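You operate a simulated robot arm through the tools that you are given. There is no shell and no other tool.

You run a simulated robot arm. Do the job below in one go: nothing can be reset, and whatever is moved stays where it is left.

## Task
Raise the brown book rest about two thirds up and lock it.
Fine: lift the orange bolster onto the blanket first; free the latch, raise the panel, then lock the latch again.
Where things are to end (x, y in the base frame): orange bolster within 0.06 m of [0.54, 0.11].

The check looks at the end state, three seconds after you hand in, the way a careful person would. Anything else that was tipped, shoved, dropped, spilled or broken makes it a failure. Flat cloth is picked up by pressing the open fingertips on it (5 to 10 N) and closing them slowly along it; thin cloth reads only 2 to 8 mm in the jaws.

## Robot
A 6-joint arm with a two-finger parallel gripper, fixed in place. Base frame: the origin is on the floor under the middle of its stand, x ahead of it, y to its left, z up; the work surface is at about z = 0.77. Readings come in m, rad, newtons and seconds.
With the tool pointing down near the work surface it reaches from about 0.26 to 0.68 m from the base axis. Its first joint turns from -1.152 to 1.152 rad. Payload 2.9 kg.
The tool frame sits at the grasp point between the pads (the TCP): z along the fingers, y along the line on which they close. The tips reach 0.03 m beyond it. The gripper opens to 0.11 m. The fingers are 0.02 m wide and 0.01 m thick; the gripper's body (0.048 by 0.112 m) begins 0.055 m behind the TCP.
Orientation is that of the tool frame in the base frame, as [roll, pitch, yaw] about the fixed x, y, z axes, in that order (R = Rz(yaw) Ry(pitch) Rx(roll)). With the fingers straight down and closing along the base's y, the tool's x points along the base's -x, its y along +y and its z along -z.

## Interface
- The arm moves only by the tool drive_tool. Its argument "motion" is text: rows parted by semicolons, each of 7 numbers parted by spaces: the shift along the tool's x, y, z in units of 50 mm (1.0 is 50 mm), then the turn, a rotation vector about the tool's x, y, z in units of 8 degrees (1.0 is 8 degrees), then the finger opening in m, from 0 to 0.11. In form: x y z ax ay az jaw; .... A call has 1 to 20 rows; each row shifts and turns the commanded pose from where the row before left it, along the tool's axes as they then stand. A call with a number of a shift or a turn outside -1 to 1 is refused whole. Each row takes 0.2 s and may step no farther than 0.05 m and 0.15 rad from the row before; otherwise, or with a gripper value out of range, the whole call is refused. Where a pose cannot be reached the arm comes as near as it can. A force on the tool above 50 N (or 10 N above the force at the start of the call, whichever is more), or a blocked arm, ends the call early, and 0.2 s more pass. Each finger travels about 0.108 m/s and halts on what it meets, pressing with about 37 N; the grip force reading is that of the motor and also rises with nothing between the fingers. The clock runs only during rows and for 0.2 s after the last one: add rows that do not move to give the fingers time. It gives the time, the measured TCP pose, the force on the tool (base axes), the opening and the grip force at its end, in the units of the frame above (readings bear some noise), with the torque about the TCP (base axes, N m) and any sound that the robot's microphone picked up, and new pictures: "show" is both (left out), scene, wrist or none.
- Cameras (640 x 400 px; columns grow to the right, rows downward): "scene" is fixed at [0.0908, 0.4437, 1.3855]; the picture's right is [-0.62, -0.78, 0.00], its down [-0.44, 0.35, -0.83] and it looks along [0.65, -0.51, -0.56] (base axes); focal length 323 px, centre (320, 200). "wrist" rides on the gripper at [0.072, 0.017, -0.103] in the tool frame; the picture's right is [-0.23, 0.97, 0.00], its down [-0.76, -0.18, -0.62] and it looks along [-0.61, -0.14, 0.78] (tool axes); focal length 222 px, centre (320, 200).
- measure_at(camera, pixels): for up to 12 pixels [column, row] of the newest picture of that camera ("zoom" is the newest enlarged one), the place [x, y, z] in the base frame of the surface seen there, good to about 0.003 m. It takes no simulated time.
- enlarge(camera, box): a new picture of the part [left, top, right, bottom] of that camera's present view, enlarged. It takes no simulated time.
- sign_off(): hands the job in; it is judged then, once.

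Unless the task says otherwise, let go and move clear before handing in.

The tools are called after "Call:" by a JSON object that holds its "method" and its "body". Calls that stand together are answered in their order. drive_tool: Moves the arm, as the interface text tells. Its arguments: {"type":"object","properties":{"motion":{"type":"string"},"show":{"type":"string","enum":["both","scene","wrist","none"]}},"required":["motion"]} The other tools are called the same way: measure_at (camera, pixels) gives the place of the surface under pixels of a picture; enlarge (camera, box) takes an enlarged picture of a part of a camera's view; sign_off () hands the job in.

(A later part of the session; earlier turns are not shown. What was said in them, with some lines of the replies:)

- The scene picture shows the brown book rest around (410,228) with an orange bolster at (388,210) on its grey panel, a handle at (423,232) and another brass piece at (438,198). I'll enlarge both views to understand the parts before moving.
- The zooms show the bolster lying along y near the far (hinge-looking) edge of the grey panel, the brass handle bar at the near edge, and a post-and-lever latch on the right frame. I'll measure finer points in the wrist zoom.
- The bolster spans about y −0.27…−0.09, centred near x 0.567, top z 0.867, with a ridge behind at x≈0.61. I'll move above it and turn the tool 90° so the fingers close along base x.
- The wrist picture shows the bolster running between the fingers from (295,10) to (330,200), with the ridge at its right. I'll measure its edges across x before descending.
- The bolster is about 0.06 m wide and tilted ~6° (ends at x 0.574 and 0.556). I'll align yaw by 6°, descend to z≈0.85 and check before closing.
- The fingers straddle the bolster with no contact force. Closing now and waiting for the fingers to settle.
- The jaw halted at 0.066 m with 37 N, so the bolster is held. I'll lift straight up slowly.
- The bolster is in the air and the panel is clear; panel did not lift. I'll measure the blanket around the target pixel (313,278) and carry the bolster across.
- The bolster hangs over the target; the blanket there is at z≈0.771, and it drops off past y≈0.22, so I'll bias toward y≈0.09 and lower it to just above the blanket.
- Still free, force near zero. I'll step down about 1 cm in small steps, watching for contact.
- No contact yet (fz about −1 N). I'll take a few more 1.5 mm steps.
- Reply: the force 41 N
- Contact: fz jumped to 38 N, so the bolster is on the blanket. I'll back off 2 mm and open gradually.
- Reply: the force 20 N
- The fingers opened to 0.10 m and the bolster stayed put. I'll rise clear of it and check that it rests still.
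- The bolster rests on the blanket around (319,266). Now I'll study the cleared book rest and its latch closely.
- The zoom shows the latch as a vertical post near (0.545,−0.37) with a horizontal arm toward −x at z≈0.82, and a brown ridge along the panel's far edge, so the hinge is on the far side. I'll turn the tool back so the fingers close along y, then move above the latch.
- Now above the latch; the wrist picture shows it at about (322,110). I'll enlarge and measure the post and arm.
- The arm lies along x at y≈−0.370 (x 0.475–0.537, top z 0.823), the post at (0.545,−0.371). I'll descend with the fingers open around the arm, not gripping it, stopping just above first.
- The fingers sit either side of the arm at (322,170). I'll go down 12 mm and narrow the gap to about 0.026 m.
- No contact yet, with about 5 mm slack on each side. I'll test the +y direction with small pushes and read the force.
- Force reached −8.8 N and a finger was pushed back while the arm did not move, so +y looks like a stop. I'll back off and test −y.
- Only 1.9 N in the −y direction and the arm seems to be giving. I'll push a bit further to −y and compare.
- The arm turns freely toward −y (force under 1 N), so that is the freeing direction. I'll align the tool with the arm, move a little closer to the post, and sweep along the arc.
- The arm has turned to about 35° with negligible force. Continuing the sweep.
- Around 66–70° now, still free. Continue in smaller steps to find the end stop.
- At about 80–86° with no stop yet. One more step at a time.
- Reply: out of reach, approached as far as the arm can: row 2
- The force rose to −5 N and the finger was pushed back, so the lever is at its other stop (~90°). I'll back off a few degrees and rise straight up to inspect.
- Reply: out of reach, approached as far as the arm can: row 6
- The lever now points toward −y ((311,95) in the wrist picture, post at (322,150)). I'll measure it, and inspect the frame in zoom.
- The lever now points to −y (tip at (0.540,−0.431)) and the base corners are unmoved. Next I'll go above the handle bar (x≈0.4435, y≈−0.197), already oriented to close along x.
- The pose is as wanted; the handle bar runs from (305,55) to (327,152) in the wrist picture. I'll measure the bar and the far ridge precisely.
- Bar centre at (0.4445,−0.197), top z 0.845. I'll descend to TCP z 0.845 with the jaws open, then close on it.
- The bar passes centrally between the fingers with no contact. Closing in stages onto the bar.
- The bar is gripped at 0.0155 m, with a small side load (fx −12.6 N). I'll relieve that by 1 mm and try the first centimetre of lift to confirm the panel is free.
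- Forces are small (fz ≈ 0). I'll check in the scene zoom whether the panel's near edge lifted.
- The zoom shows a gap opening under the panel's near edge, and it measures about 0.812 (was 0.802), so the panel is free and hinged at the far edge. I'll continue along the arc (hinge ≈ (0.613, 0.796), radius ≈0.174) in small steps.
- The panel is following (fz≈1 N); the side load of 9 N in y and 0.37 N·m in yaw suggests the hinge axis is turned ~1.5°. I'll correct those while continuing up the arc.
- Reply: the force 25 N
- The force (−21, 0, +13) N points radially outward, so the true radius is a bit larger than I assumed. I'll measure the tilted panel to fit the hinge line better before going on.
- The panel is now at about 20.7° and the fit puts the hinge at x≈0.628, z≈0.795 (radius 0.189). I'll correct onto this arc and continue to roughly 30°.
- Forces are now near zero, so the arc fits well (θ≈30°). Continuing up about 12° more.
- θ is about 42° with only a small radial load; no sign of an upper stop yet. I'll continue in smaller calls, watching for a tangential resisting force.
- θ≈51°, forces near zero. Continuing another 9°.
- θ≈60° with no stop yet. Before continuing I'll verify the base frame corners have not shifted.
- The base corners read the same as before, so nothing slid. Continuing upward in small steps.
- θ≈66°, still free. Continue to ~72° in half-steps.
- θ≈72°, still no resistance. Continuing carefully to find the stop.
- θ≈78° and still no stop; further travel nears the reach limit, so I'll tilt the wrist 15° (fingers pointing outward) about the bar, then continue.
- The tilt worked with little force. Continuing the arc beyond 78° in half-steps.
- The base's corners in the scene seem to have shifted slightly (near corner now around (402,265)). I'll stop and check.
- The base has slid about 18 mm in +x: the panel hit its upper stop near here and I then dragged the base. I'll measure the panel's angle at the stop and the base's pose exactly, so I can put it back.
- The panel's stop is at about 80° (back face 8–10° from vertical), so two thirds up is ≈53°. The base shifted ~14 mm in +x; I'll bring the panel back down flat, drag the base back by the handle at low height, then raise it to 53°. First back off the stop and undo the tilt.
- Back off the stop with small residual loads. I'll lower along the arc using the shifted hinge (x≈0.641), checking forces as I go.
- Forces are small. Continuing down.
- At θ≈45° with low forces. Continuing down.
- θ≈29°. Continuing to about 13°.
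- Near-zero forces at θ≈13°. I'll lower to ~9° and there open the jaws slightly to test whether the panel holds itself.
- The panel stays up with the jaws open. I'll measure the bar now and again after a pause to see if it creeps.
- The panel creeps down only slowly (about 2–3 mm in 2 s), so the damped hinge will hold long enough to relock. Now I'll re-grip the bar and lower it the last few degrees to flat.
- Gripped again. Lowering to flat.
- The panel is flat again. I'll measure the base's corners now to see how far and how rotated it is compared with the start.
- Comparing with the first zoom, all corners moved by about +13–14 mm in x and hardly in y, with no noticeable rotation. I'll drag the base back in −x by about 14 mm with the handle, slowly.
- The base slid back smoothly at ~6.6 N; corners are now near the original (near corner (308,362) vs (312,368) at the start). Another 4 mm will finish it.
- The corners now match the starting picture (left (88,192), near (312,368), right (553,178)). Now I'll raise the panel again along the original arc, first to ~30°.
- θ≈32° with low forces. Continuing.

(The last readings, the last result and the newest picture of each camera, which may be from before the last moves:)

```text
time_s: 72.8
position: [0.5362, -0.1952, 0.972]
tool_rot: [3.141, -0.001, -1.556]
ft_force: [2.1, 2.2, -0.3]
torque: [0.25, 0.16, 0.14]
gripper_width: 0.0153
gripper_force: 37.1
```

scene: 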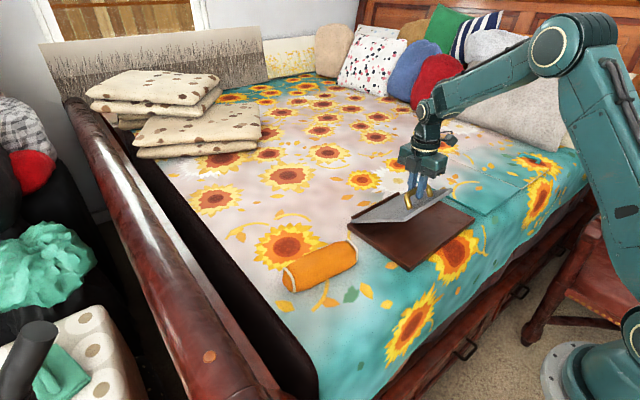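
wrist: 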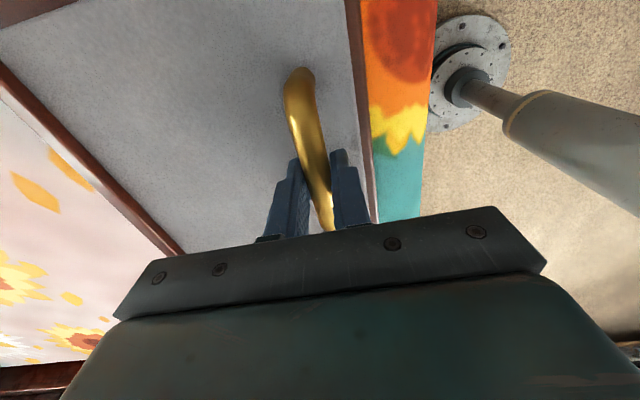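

θ≈48°. Two more rows to ~56°, leaving a little for the slow creep, then I'll measure the angle.

Call:
{"method": "drive_tool", "body": {"motion": "0 -0.234 -0.12 0 0 0 0.006; 0 -0.244 -0.102 0 0 0 0.006; 0 0 0 0 0 0 0.006", "show": "both"}}

Call:
{"method": "enlarge", "body": {"camera": "scene", "box": [330, 130, 490, 280]}}

```text
time_s: 73.6
position: [0.5604, -0.1953, 0.9827]
tool_rot: [3.14, 0.0, -1.556]
ft_force: [0.4, 1.2, 0.1]
torque: [0.16, 0.17, 0.05]
gripper_width: 0.0153
gripper_force: 36.5
```

scene: 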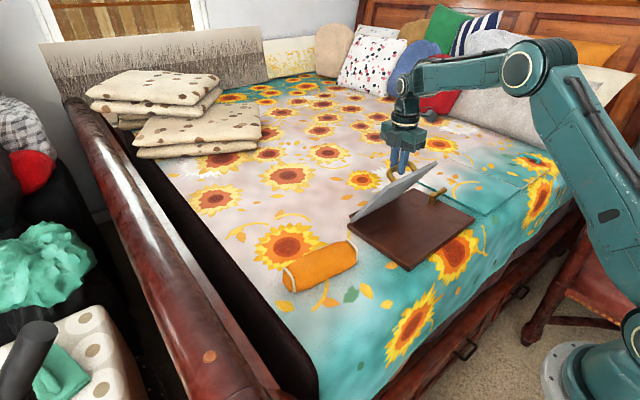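
wrist: 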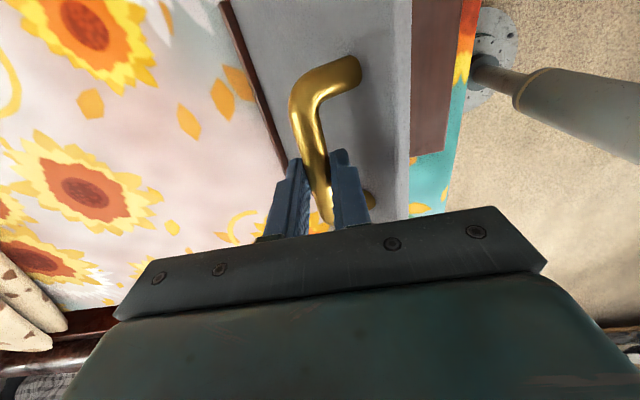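

```text
2.67 times, centred on (410, 205) of scene
```

zoom: 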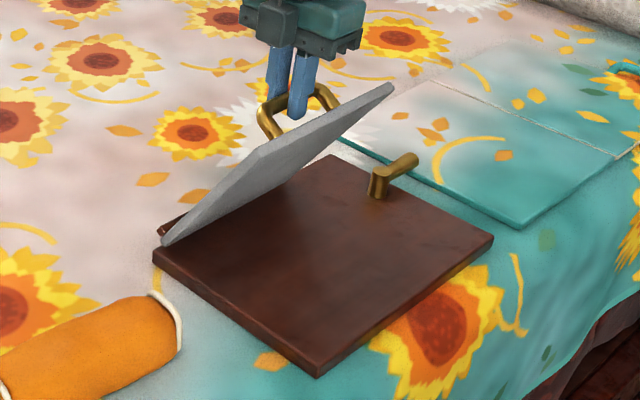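

I'll measure the panel's underside to get its angle.

Call:
{"method": "measure_at", "body": {"camera": "zoom", "pixels": [[370, 105], [345, 125], [320, 145], [300, 160], [340, 112], [310, 130], [280, 155], [250, 175], [300, 130], [260, 165], [225, 195], [200, 215]]}}

Call:
{"method": "measure_at", "body": {"camera": "wrist", "pixels": [[250, 30], [280, 30], [310, 30], [340, 30], [370, 30], [390, 30], [395, 120], [380, 140], [270, 80]]}}

```text
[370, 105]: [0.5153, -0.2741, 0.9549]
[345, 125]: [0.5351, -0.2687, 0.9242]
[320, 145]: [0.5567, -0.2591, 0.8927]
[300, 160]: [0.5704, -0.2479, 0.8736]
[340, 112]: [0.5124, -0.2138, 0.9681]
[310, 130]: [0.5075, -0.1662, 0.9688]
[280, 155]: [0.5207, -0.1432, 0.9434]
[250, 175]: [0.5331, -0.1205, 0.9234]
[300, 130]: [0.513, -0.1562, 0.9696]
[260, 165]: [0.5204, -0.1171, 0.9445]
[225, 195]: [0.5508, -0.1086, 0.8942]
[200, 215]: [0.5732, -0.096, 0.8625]
```

```text
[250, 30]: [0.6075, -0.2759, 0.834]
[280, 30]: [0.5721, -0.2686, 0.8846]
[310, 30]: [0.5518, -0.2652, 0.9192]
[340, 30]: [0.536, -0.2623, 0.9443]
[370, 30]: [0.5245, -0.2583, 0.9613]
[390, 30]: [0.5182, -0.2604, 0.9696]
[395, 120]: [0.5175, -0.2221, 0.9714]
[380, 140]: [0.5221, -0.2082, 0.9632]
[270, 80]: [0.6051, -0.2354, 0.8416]
```

The panel is at 56.6° and unloaded. I'll open the jaws, lift off vertically, and move over toward the lever.

Call:
{"method": "drive_tool", "body": {"motion": "0 0 0 0 0 0 0.02; 0 0 0 0 0 0 0.035; 0 0 -0.3 0 0 0 0.035; 0 0 -0.65 0 0 0 0.035; 0.88 0.1 0 0 0 0.1 0.04; 0.9 0.09 0 0 0 0 0.045; 0.9 0.09 0 0 0 0 0.045; 0.85 0.09 0.3 0 0 0 0.045; 0 0 0 0 0 0 0.045", "show": "both"}}

```text
time_s: 75.6
position: [0.5393, -0.3709, 1.0166]
tool_rot: [3.142, 0.001, -1.572]
ft_force: [-0.1, -0.7, -0.5]
torque: [0.01, 0.0, -0.01]
gripper_width: 0.0451
gripper_force: 0.0
```

scene: 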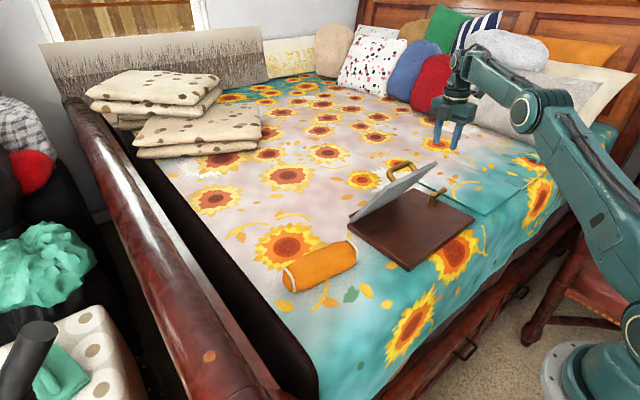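
wrist: 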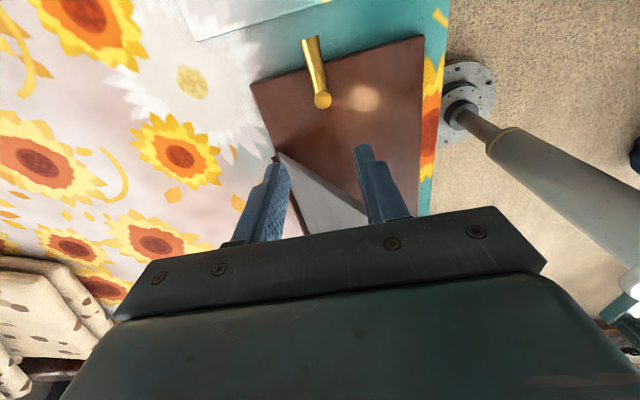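

The panel is holding. I'll measure the lever and post here plus the panel's current angle (measuring takes no simulated time).

Call:
{"method": "measure_at", "body": {"camera": "wrist", "pixels": [[310, 42], [313, 55], [317, 75], [322, 100], [309, 60], [320, 60]]}}

Call:
{"method": "enlarge", "body": {"camera": "scene", "box": [330, 130, 490, 280]}}

Call:
{"method": "measure_at", "body": {"camera": "zoom", "pixels": [[370, 105], [345, 125], [320, 145], [300, 160], [280, 155], [260, 165], [225, 195], [200, 215]]}}

```text
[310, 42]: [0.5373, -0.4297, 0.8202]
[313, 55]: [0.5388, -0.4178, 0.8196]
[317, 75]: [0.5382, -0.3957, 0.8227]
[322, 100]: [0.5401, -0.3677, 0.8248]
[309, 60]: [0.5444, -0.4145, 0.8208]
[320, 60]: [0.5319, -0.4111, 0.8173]
```

```text
2.67 times, centred on (410, 205) of scene
```

zoom: 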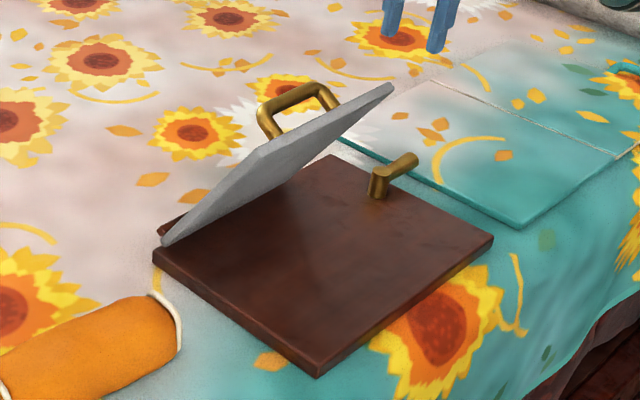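

```text
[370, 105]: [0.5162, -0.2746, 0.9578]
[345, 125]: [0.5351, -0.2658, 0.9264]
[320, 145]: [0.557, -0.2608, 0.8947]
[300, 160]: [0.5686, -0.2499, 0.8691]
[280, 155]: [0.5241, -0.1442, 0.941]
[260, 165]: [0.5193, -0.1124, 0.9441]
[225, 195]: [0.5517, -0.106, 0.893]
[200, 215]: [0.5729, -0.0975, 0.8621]
```

Lever centreline x≈0.538, y −0.37…−0.43, unmoved relative to the post. I'll descend and then straddle the lever just beyond the post.

Call:
{"method": "drive_tool", "body": {"motion": "0 0 0.9 0 0 0 0.045; 0 0 0.9 0 0 0 0.045; 0 0 0.9 0 0 0 0.045; 0.33 0.016 0.23 0 0 0 0.045; 0.33 0 0 0 0 0 0.045; 0 0 0 0 0 0 0.045", "show": "both"}}

```text
time_s: 77.0
position: [0.54, -0.4044, 0.8669]
tool_rot: [-3.141, 0.001, -1.571]
ft_force: [0.4, 0.1, 0.3]
torque: [0.0, 0.02, -0.01]
gripper_width: 0.0451
gripper_force: 0.1
```

scene: 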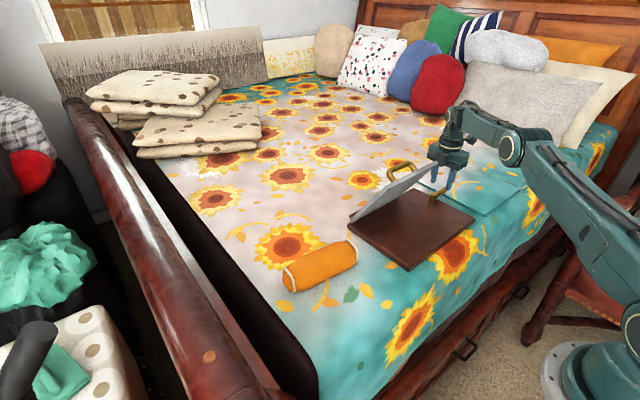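
wrist: 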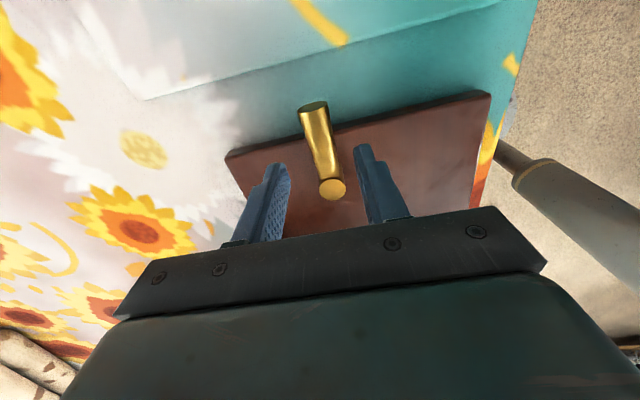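

The lever at (318,150) is between the fingers. I'll lower to z≈0.836, narrow the gap, and begin sweeping back toward the locked direction.

Call:
{"method": "drive_tool", "body": {"motion": "0 0 0.31 0 0 0 0.04; 0 0 0.31 0 0 0 0.03; 0 0 0 0 0 0 0.024; 0 0 0 0 0 0 0.024; -0.007 0.1 0 0 0 1 0.024; -0.007 0.1 0 0 0 1 0.024; -0.007 0.1 0 0 0 1 0.024; -0.007 0.1 0 0 0 1 0.024; 0 0 0 0 0 0 0.024", "show": "both"}}

```text
time_s: 79.0
position: [0.5214, -0.3982, 0.837]
tool_rot: [3.141, 0.0, -2.131]
ft_force: [-0.7, 0.3, -0.5]
torque: [-0.01, -0.03, 0.0]
gripper_width: 0.0242
gripper_force: 0.0
```

scene: 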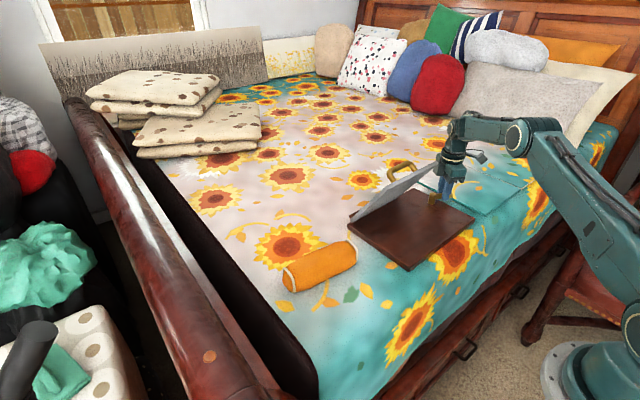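
wrist: 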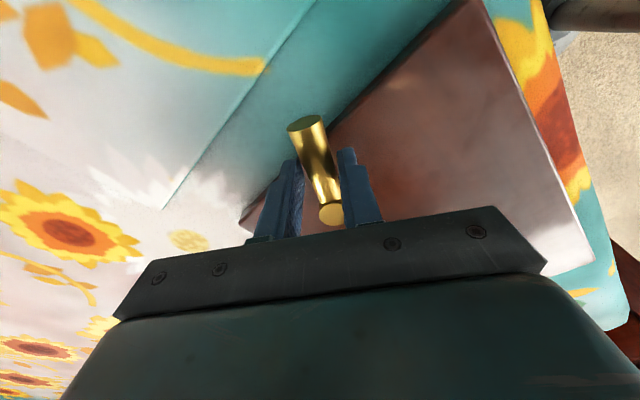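

The lever is following at about 60°, forces ~0. I'll check the panel angle has not crept, then continue.

Call:
{"method": "enlarge", "body": {"camera": "scene", "box": [330, 130, 490, 280]}}

Call:
{"method": "measure_at", "body": {"camera": "zoom", "pixels": [[370, 105], [345, 125], [320, 145], [300, 160], [280, 155], [260, 165], [225, 195], [200, 215]]}}

```text
2.67 times, centred on (410, 205) of scene
```

zoom: 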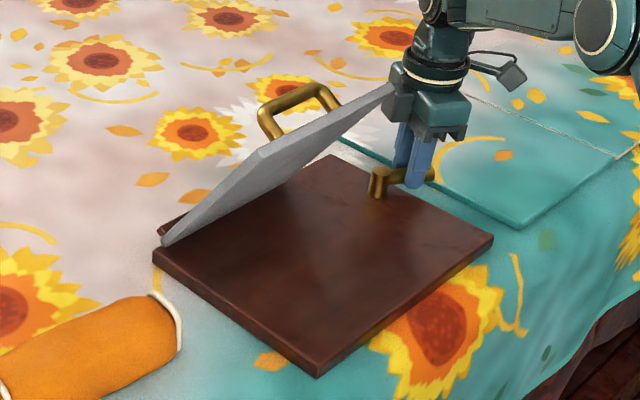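

```text
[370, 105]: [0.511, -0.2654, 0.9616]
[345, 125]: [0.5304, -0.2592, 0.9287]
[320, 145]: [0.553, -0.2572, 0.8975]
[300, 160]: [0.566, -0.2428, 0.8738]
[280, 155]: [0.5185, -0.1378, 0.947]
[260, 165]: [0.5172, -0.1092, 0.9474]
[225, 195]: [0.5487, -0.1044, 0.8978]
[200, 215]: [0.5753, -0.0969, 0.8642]
```

The panel is unchanged (~56–57°, about 0.70 of its 80° range). Continuing the lever sweep toward locked.

Call:
{"method": "drive_tool", "body": {"motion": "-0.007 0.1 0 0 0 1 0.024; -0.007 0.1 0 0 0 1 0.024; -0.007 0.1 0 0 0 1 0.024; -0.007 0.1 0 0 0 1 0.024; 0 0 0 0 0 0 0.024", "show": "both"}}

```text
time_s: 80.2
position: [0.508, -0.3822, 0.8363]
tool_rot: [3.141, 0.0, -2.691]
ft_force: [-0.3, -1.3, 0.1]
torque: [-0.02, 0.05, 0.02]
gripper_width: 0.024
gripper_force: 0.0
```

scene: 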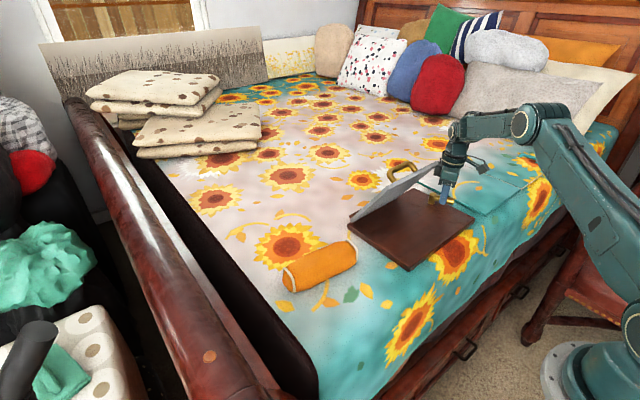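
wrist: 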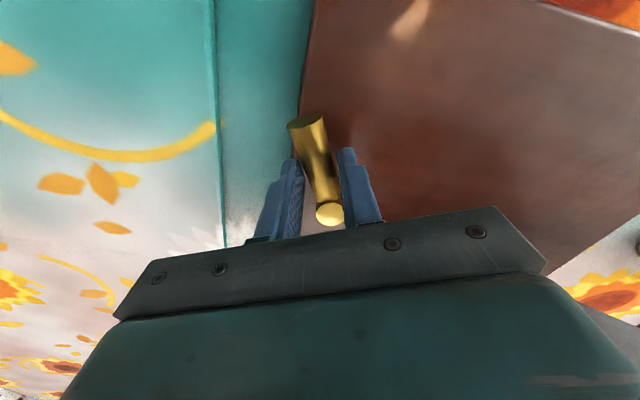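

The lever is at about 30°. Continuing; the gripper body stays ~15 mm away from the panel's side edge (y≈−0.30).

Call:
{"method": "drive_tool", "body": {"motion": "-0.007 0.1 0 0 0 1 0.024; -0.007 0.1 0 0 0 1 0.024; -0.003 0.05 0 0 0 0.5 0.024; 0 0 0 0 0 0 0.024", "show": "both"}}

```text
time_s: 81.2
position: [0.5058, -0.372, 0.8373]
tool_rot: [-3.14, 0.001, -3.039]
ft_force: [1.2, 0.9, 0.6]
torque: [0.02, 0.01, -0.03]
gripper_width: 0.0242
gripper_force: 0.0
```

scene: 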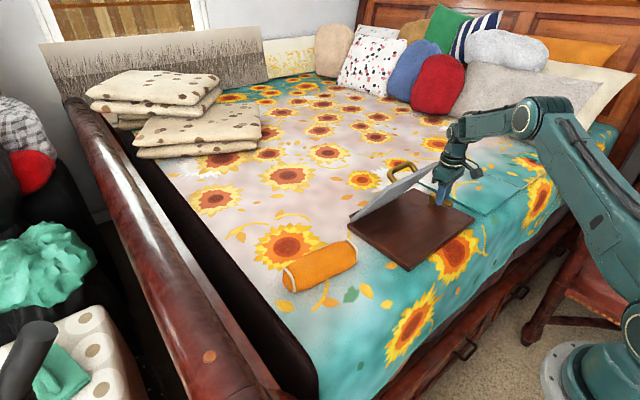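
wrist: 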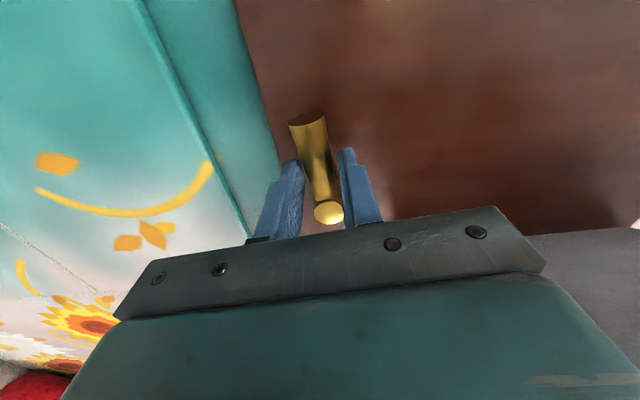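

The tool is at ~6°, the lever trailing slightly behind. I'll push +y in small steps until I feel the stop.

Call:
{"method": "drive_tool", "body": {"motion": "0 0.05 0 0 0 0.3 0.024; 0 0.04 0 0 0 0.2 0.024; 0 0 0 0 0 0 0.024", "show": "wrist"}}

```text
time_s: 82.0
position: [0.5056, -0.3673, 0.8367]
tool_rot: [-3.141, -0.001, -3.109]
ft_force: [0.5, -2.7, -0.1]
torque: [-0.07, -0.07, -0.08]
gripper_width: 0.0257
gripper_force: 2.4
```

wrist: 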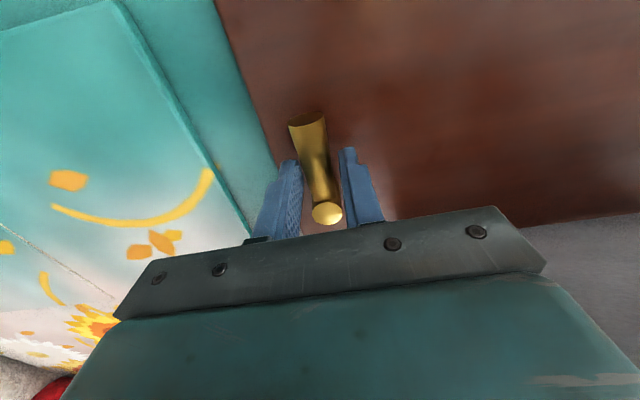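

Resistance begins (fy −2.7 N, finger giving slightly), so it's at or near the stop. One more millimetre to seat it, staying below the base's sliding force.

Call:
{"method": "drive_tool", "body": {"motion": "0 0.025 0 0 0 0 0.024; 0 0 0 0 0 0 0.024; 0 0 0 0 0 0 0.024", "show": "both"}}

Call:
{"method": "measure_at", "body": {"camera": "wrist", "pixels": [[306, 122], [312, 140], [318, 165], [322, 185], [327, 212]]}}

```text
time_s: 82.8
position: [0.5049, -0.3663, 0.838]
tool_rot: [3.141, 0.0, -3.107]
ft_force: [0.2, -7.3, -1.8]
torque: [-0.18, -0.01, -0.06]
gripper_width: 0.0277
gripper_force: 2.8
```

scene: 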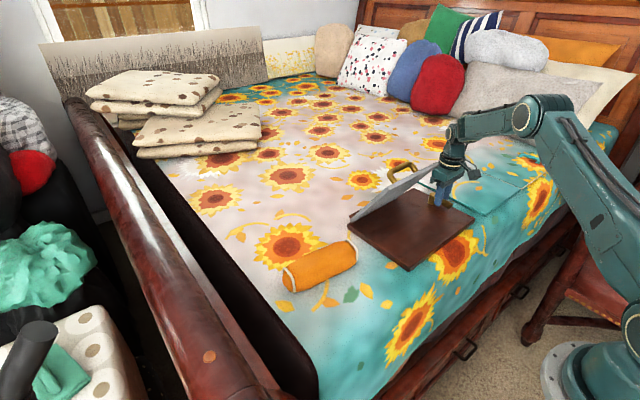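
wrist: 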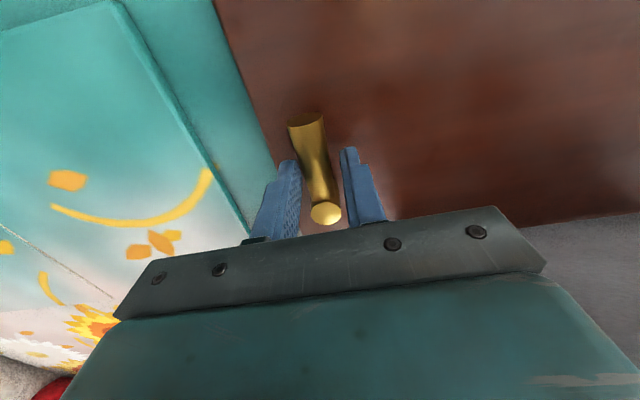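

```text
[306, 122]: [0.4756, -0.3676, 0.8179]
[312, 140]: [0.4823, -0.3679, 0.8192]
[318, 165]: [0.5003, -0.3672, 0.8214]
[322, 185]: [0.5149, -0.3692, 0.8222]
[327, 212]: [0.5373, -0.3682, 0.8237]
```

fy −7.3 N: the lever is firmly at its stop, and it measures along x again (post (0.537,−0.368), tip (0.476,−0.368)) like at the start. I'll centre, open and lift straight up.

Call:
{"method": "drive_tool", "body": {"motion": "0 -0.03 0 0 0 0 0.03; 0 0 0 0 0 0 0.04; 0 0 -0.3 0 0 0 0.045; 0 0 -0.6 0 0 0 0.045; 0 0 -0.8 0 0 0 0.045; 0 0 -0.8 0 0 0 0.045; 0 0 -0.8 0 0 0 0.045; 0 0 0 0 0 0 0.045", "show": "both"}}

Call:
{"method": "enlarge", "body": {"camera": "scene", "box": [330, 130, 490, 280]}}

Call:
{"method": "measure_at", "body": {"camera": "zoom", "pixels": [[370, 105], [345, 125], [320, 145], [300, 160], [280, 155], [260, 165], [225, 195], [200, 215], [318, 370], [485, 240], [160, 250]]}}

```text
time_s: 84.6
position: [0.5067, -0.3672, 1.0039]
tool_rot: [3.14, 0.0, -3.106]
ft_force: [-0.9, -1.0, -0.7]
torque: [0.0, 0.02, -0.02]
gripper_width: 0.0449
gripper_force: 0.1
```

scene: 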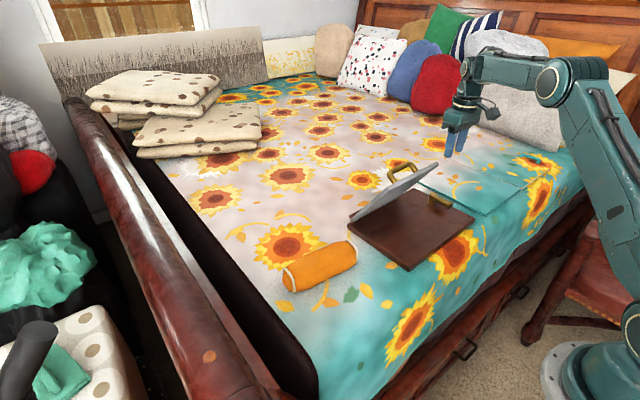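
wrist: 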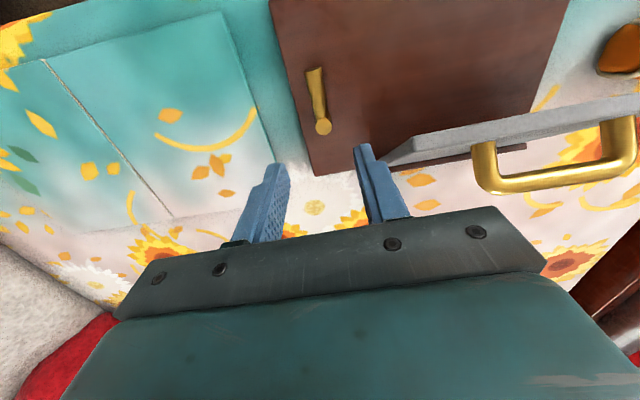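

```text
2.67 times, centred on (410, 205) of scene
```

zoom: 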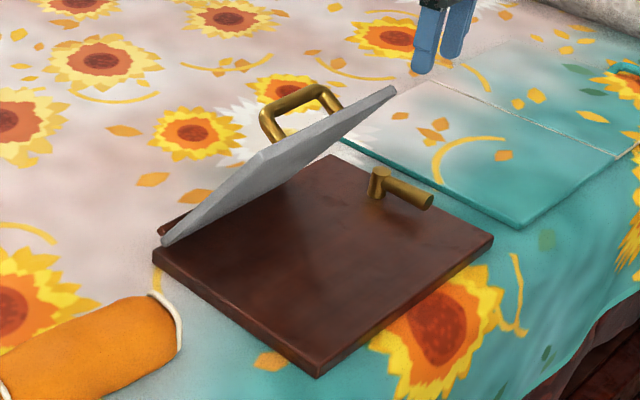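

```text
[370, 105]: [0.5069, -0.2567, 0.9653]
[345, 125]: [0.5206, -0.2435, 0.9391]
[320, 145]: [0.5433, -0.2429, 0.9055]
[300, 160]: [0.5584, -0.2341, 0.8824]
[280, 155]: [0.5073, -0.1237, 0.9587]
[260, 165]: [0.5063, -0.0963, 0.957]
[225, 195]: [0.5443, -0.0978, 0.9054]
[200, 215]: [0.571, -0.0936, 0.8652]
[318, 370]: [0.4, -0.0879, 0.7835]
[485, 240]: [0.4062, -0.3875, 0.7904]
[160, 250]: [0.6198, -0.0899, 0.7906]
```

The lever is back in its locked direction, base corners are at the original spots ((0.400,−0.088), …), and the panel stands at ~55–56°. I'll move clear and then check over a few seconds that the panel no longer creeps.

Call:
{"method": "drive_tool", "body": {"motion": "0.2 0 -0.75 0 0 0 0.06; 0.2 0 -0.75 0 0 0 0.06; 0.3 0 -0.7 0 0 0 0.06; 0.4 0 -0.6 0 0 0 0.06; 0.4 0 0 0 0 0 0.06; 0 0 0 0 0 0 0.06; 0 0 0 0 0 0 0.06", "show": "both"}}

Call:
{"method": "enlarge", "body": {"camera": "scene", "box": [360, 150, 460, 230]}}

Call:
{"method": "measure_at", "body": {"camera": "wrist", "pixels": [[320, 100], [330, 60], [300, 60], [400, 100], [450, 100], [500, 100]]}}

```text
time_s: 86.2
position: [0.4305, -0.3693, 1.1426]
tool_rot: [3.141, 0.002, -3.107]
ft_force: [0.3, 0.4, 0.5]
torque: [-0.03, 0.02, 0.02]
gripper_width: 0.06
gripper_force: 0.0
```

scene: 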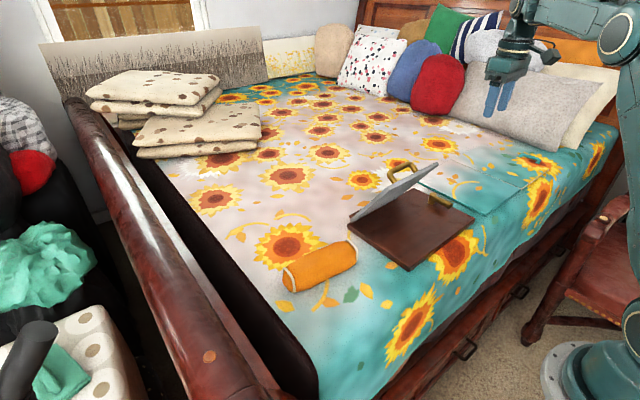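
wrist: 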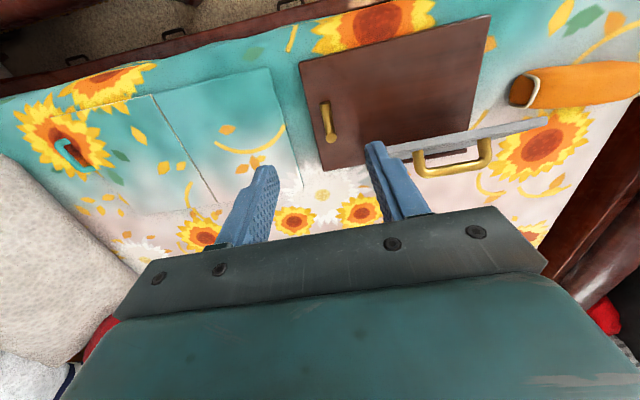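

```text
5.00 times, centred on (410, 190) of scene
```

zoom: 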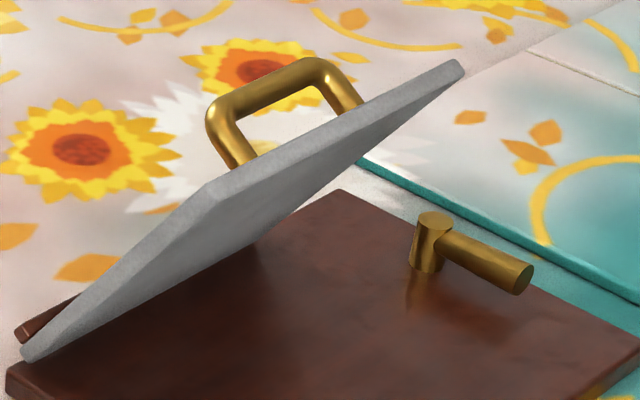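

```text
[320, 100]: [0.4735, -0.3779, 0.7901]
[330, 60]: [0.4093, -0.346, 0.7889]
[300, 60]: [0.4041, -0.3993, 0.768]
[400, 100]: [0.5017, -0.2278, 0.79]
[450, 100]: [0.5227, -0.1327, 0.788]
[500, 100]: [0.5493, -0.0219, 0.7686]
```

The picture shows the panel standing with the lever along x. I'll measure the panel side edge and handle, wait a few seconds, and measure again.

Call:
{"method": "measure_at", "body": {"camera": "zoom", "pixels": [[60, 330], [100, 295], [150, 245], [195, 200], [260, 92], [300, 75], [445, 78], [250, 215], [330, 165], [480, 262], [432, 222]]}}

Call:
{"method": "drive_tool", "body": {"motion": "0 0 0 0 0 0 0.06; 0 0 0 0 0 0 0.06; 0 0 0 0 0 0 0.06; 0 0 0 0 0 0 0.06; 0 0 0 0 0 0 0.06; 0 0 0 0 0 0 0.06; 0 0 0 0 0 0 0.06; 0 0 0 0 0 0 0.06; 0 0 0 0 0 0 0.06; 0 0 0 0 0 0 0.06; 0 0 0 0 0 0 0.06; 0 0 0 0 0 0 0.06; 0 0 0 0 0 0 0.06; 0 0 0 0 0 0 0.06; 0 0 0 0 0 0 0.06; 0 0 0 0 0 0 0.06; 0 0 0 0 0 0 0.06; 0 0 0 0 0 0 0.06; 0 0 0 0 0 0 0.06; 0 0 0 0 0 0 0.06", "show": "scene"}}

Call:
{"method": "enlarge", "body": {"camera": "scene", "box": [360, 150, 460, 230]}}

Call:
{"method": "measure_at", "body": {"camera": "zoom", "pixels": [[60, 330], [100, 295], [150, 245], [195, 200], [260, 92], [300, 75], [445, 78], [250, 215], [330, 165], [480, 262], [432, 222]]}}

```text
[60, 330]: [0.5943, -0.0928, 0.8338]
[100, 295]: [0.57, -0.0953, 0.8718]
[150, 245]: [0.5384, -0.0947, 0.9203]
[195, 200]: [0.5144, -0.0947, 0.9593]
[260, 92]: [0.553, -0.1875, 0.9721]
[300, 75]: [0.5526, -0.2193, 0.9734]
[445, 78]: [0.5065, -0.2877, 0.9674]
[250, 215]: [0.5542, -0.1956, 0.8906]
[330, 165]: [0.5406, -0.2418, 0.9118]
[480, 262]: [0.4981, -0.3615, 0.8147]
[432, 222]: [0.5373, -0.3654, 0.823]
```

```text
time_s: 90.4
position: [0.4308, -0.3709, 1.1425]
tool_rot: [3.141, -0.002, -3.106]
ft_force: [1.1, 0.4, 0.3]
torque: [-0.01, 0.02, -0.01]
gripper_width: 0.06
gripper_force: 0.2
```

scene: 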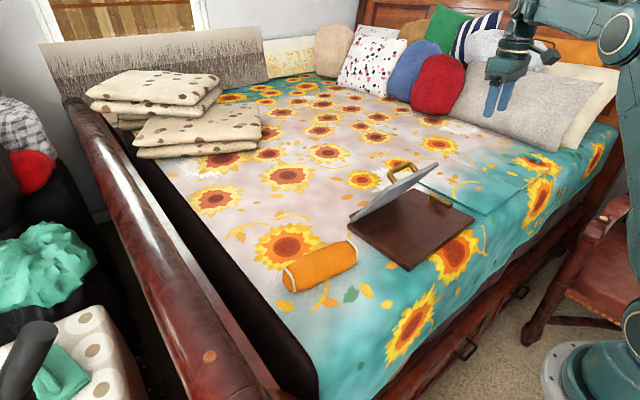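

```text
5.00 times, centred on (410, 190) of scene
```

zoom: 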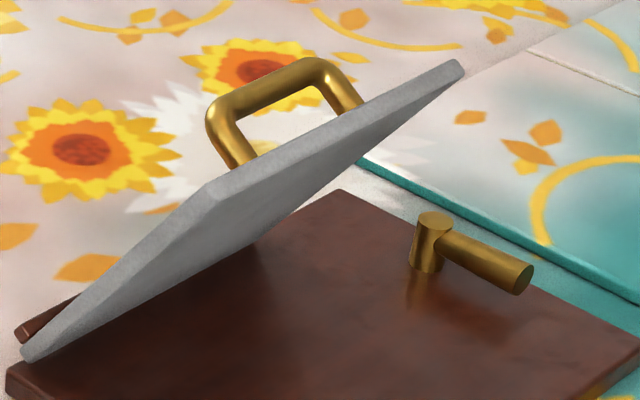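

```text
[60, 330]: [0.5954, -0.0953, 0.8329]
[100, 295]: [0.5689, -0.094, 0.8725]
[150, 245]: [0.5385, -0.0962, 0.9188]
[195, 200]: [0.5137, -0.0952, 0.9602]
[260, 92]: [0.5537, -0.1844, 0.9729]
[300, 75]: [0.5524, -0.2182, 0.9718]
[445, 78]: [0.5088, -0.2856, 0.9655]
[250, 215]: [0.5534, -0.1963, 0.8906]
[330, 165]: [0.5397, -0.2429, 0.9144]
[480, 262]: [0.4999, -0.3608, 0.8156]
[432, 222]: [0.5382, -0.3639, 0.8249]
```

After 4 s the two zooms are identical (the edge runs from (0.595,0.833) to (0.514,0.960) both times). So the panel is locked at about 56° of its ~80° range, roughly 0.70 up. The lever is back in its locked direction, the base is within a few millimetres of where it started, and the bolster lies near (0.538, 0.093). The gripper is open and clear, so I'm handing in.

Call:
{"method": "sign_off", "body": {}}

```text
The job is handed in.
```

The book rest is raised to about 56° of its roughly 80° range (about 0.70 of the way up) and locked. The panel didn't move over the 4 seconds I watched it after locking.

- **Bolster:** it lies on the blanket at about (0.538, 0.093), roughly 0.02 m from the target.
- **Latch:** I turned the lever to free the panel, then turned it back to its original position until I felt it reach the stop.
- **Book rest moved and put back:** while looking for the panel's upper stop, I pushed past it and slid the whole book rest about 14 mm away from the robot. I lowered the panel flat and pulled the rest back by its handle. It now sits within about 3 mm of where it started.
- **Angle:** exactly two thirds would be about 53–54°. I stopped 2–3° higher in case the panel sank before locking, but it barely did, and I left it there.

The gripper is open and clear of everything. I saw nothing else disturbed.
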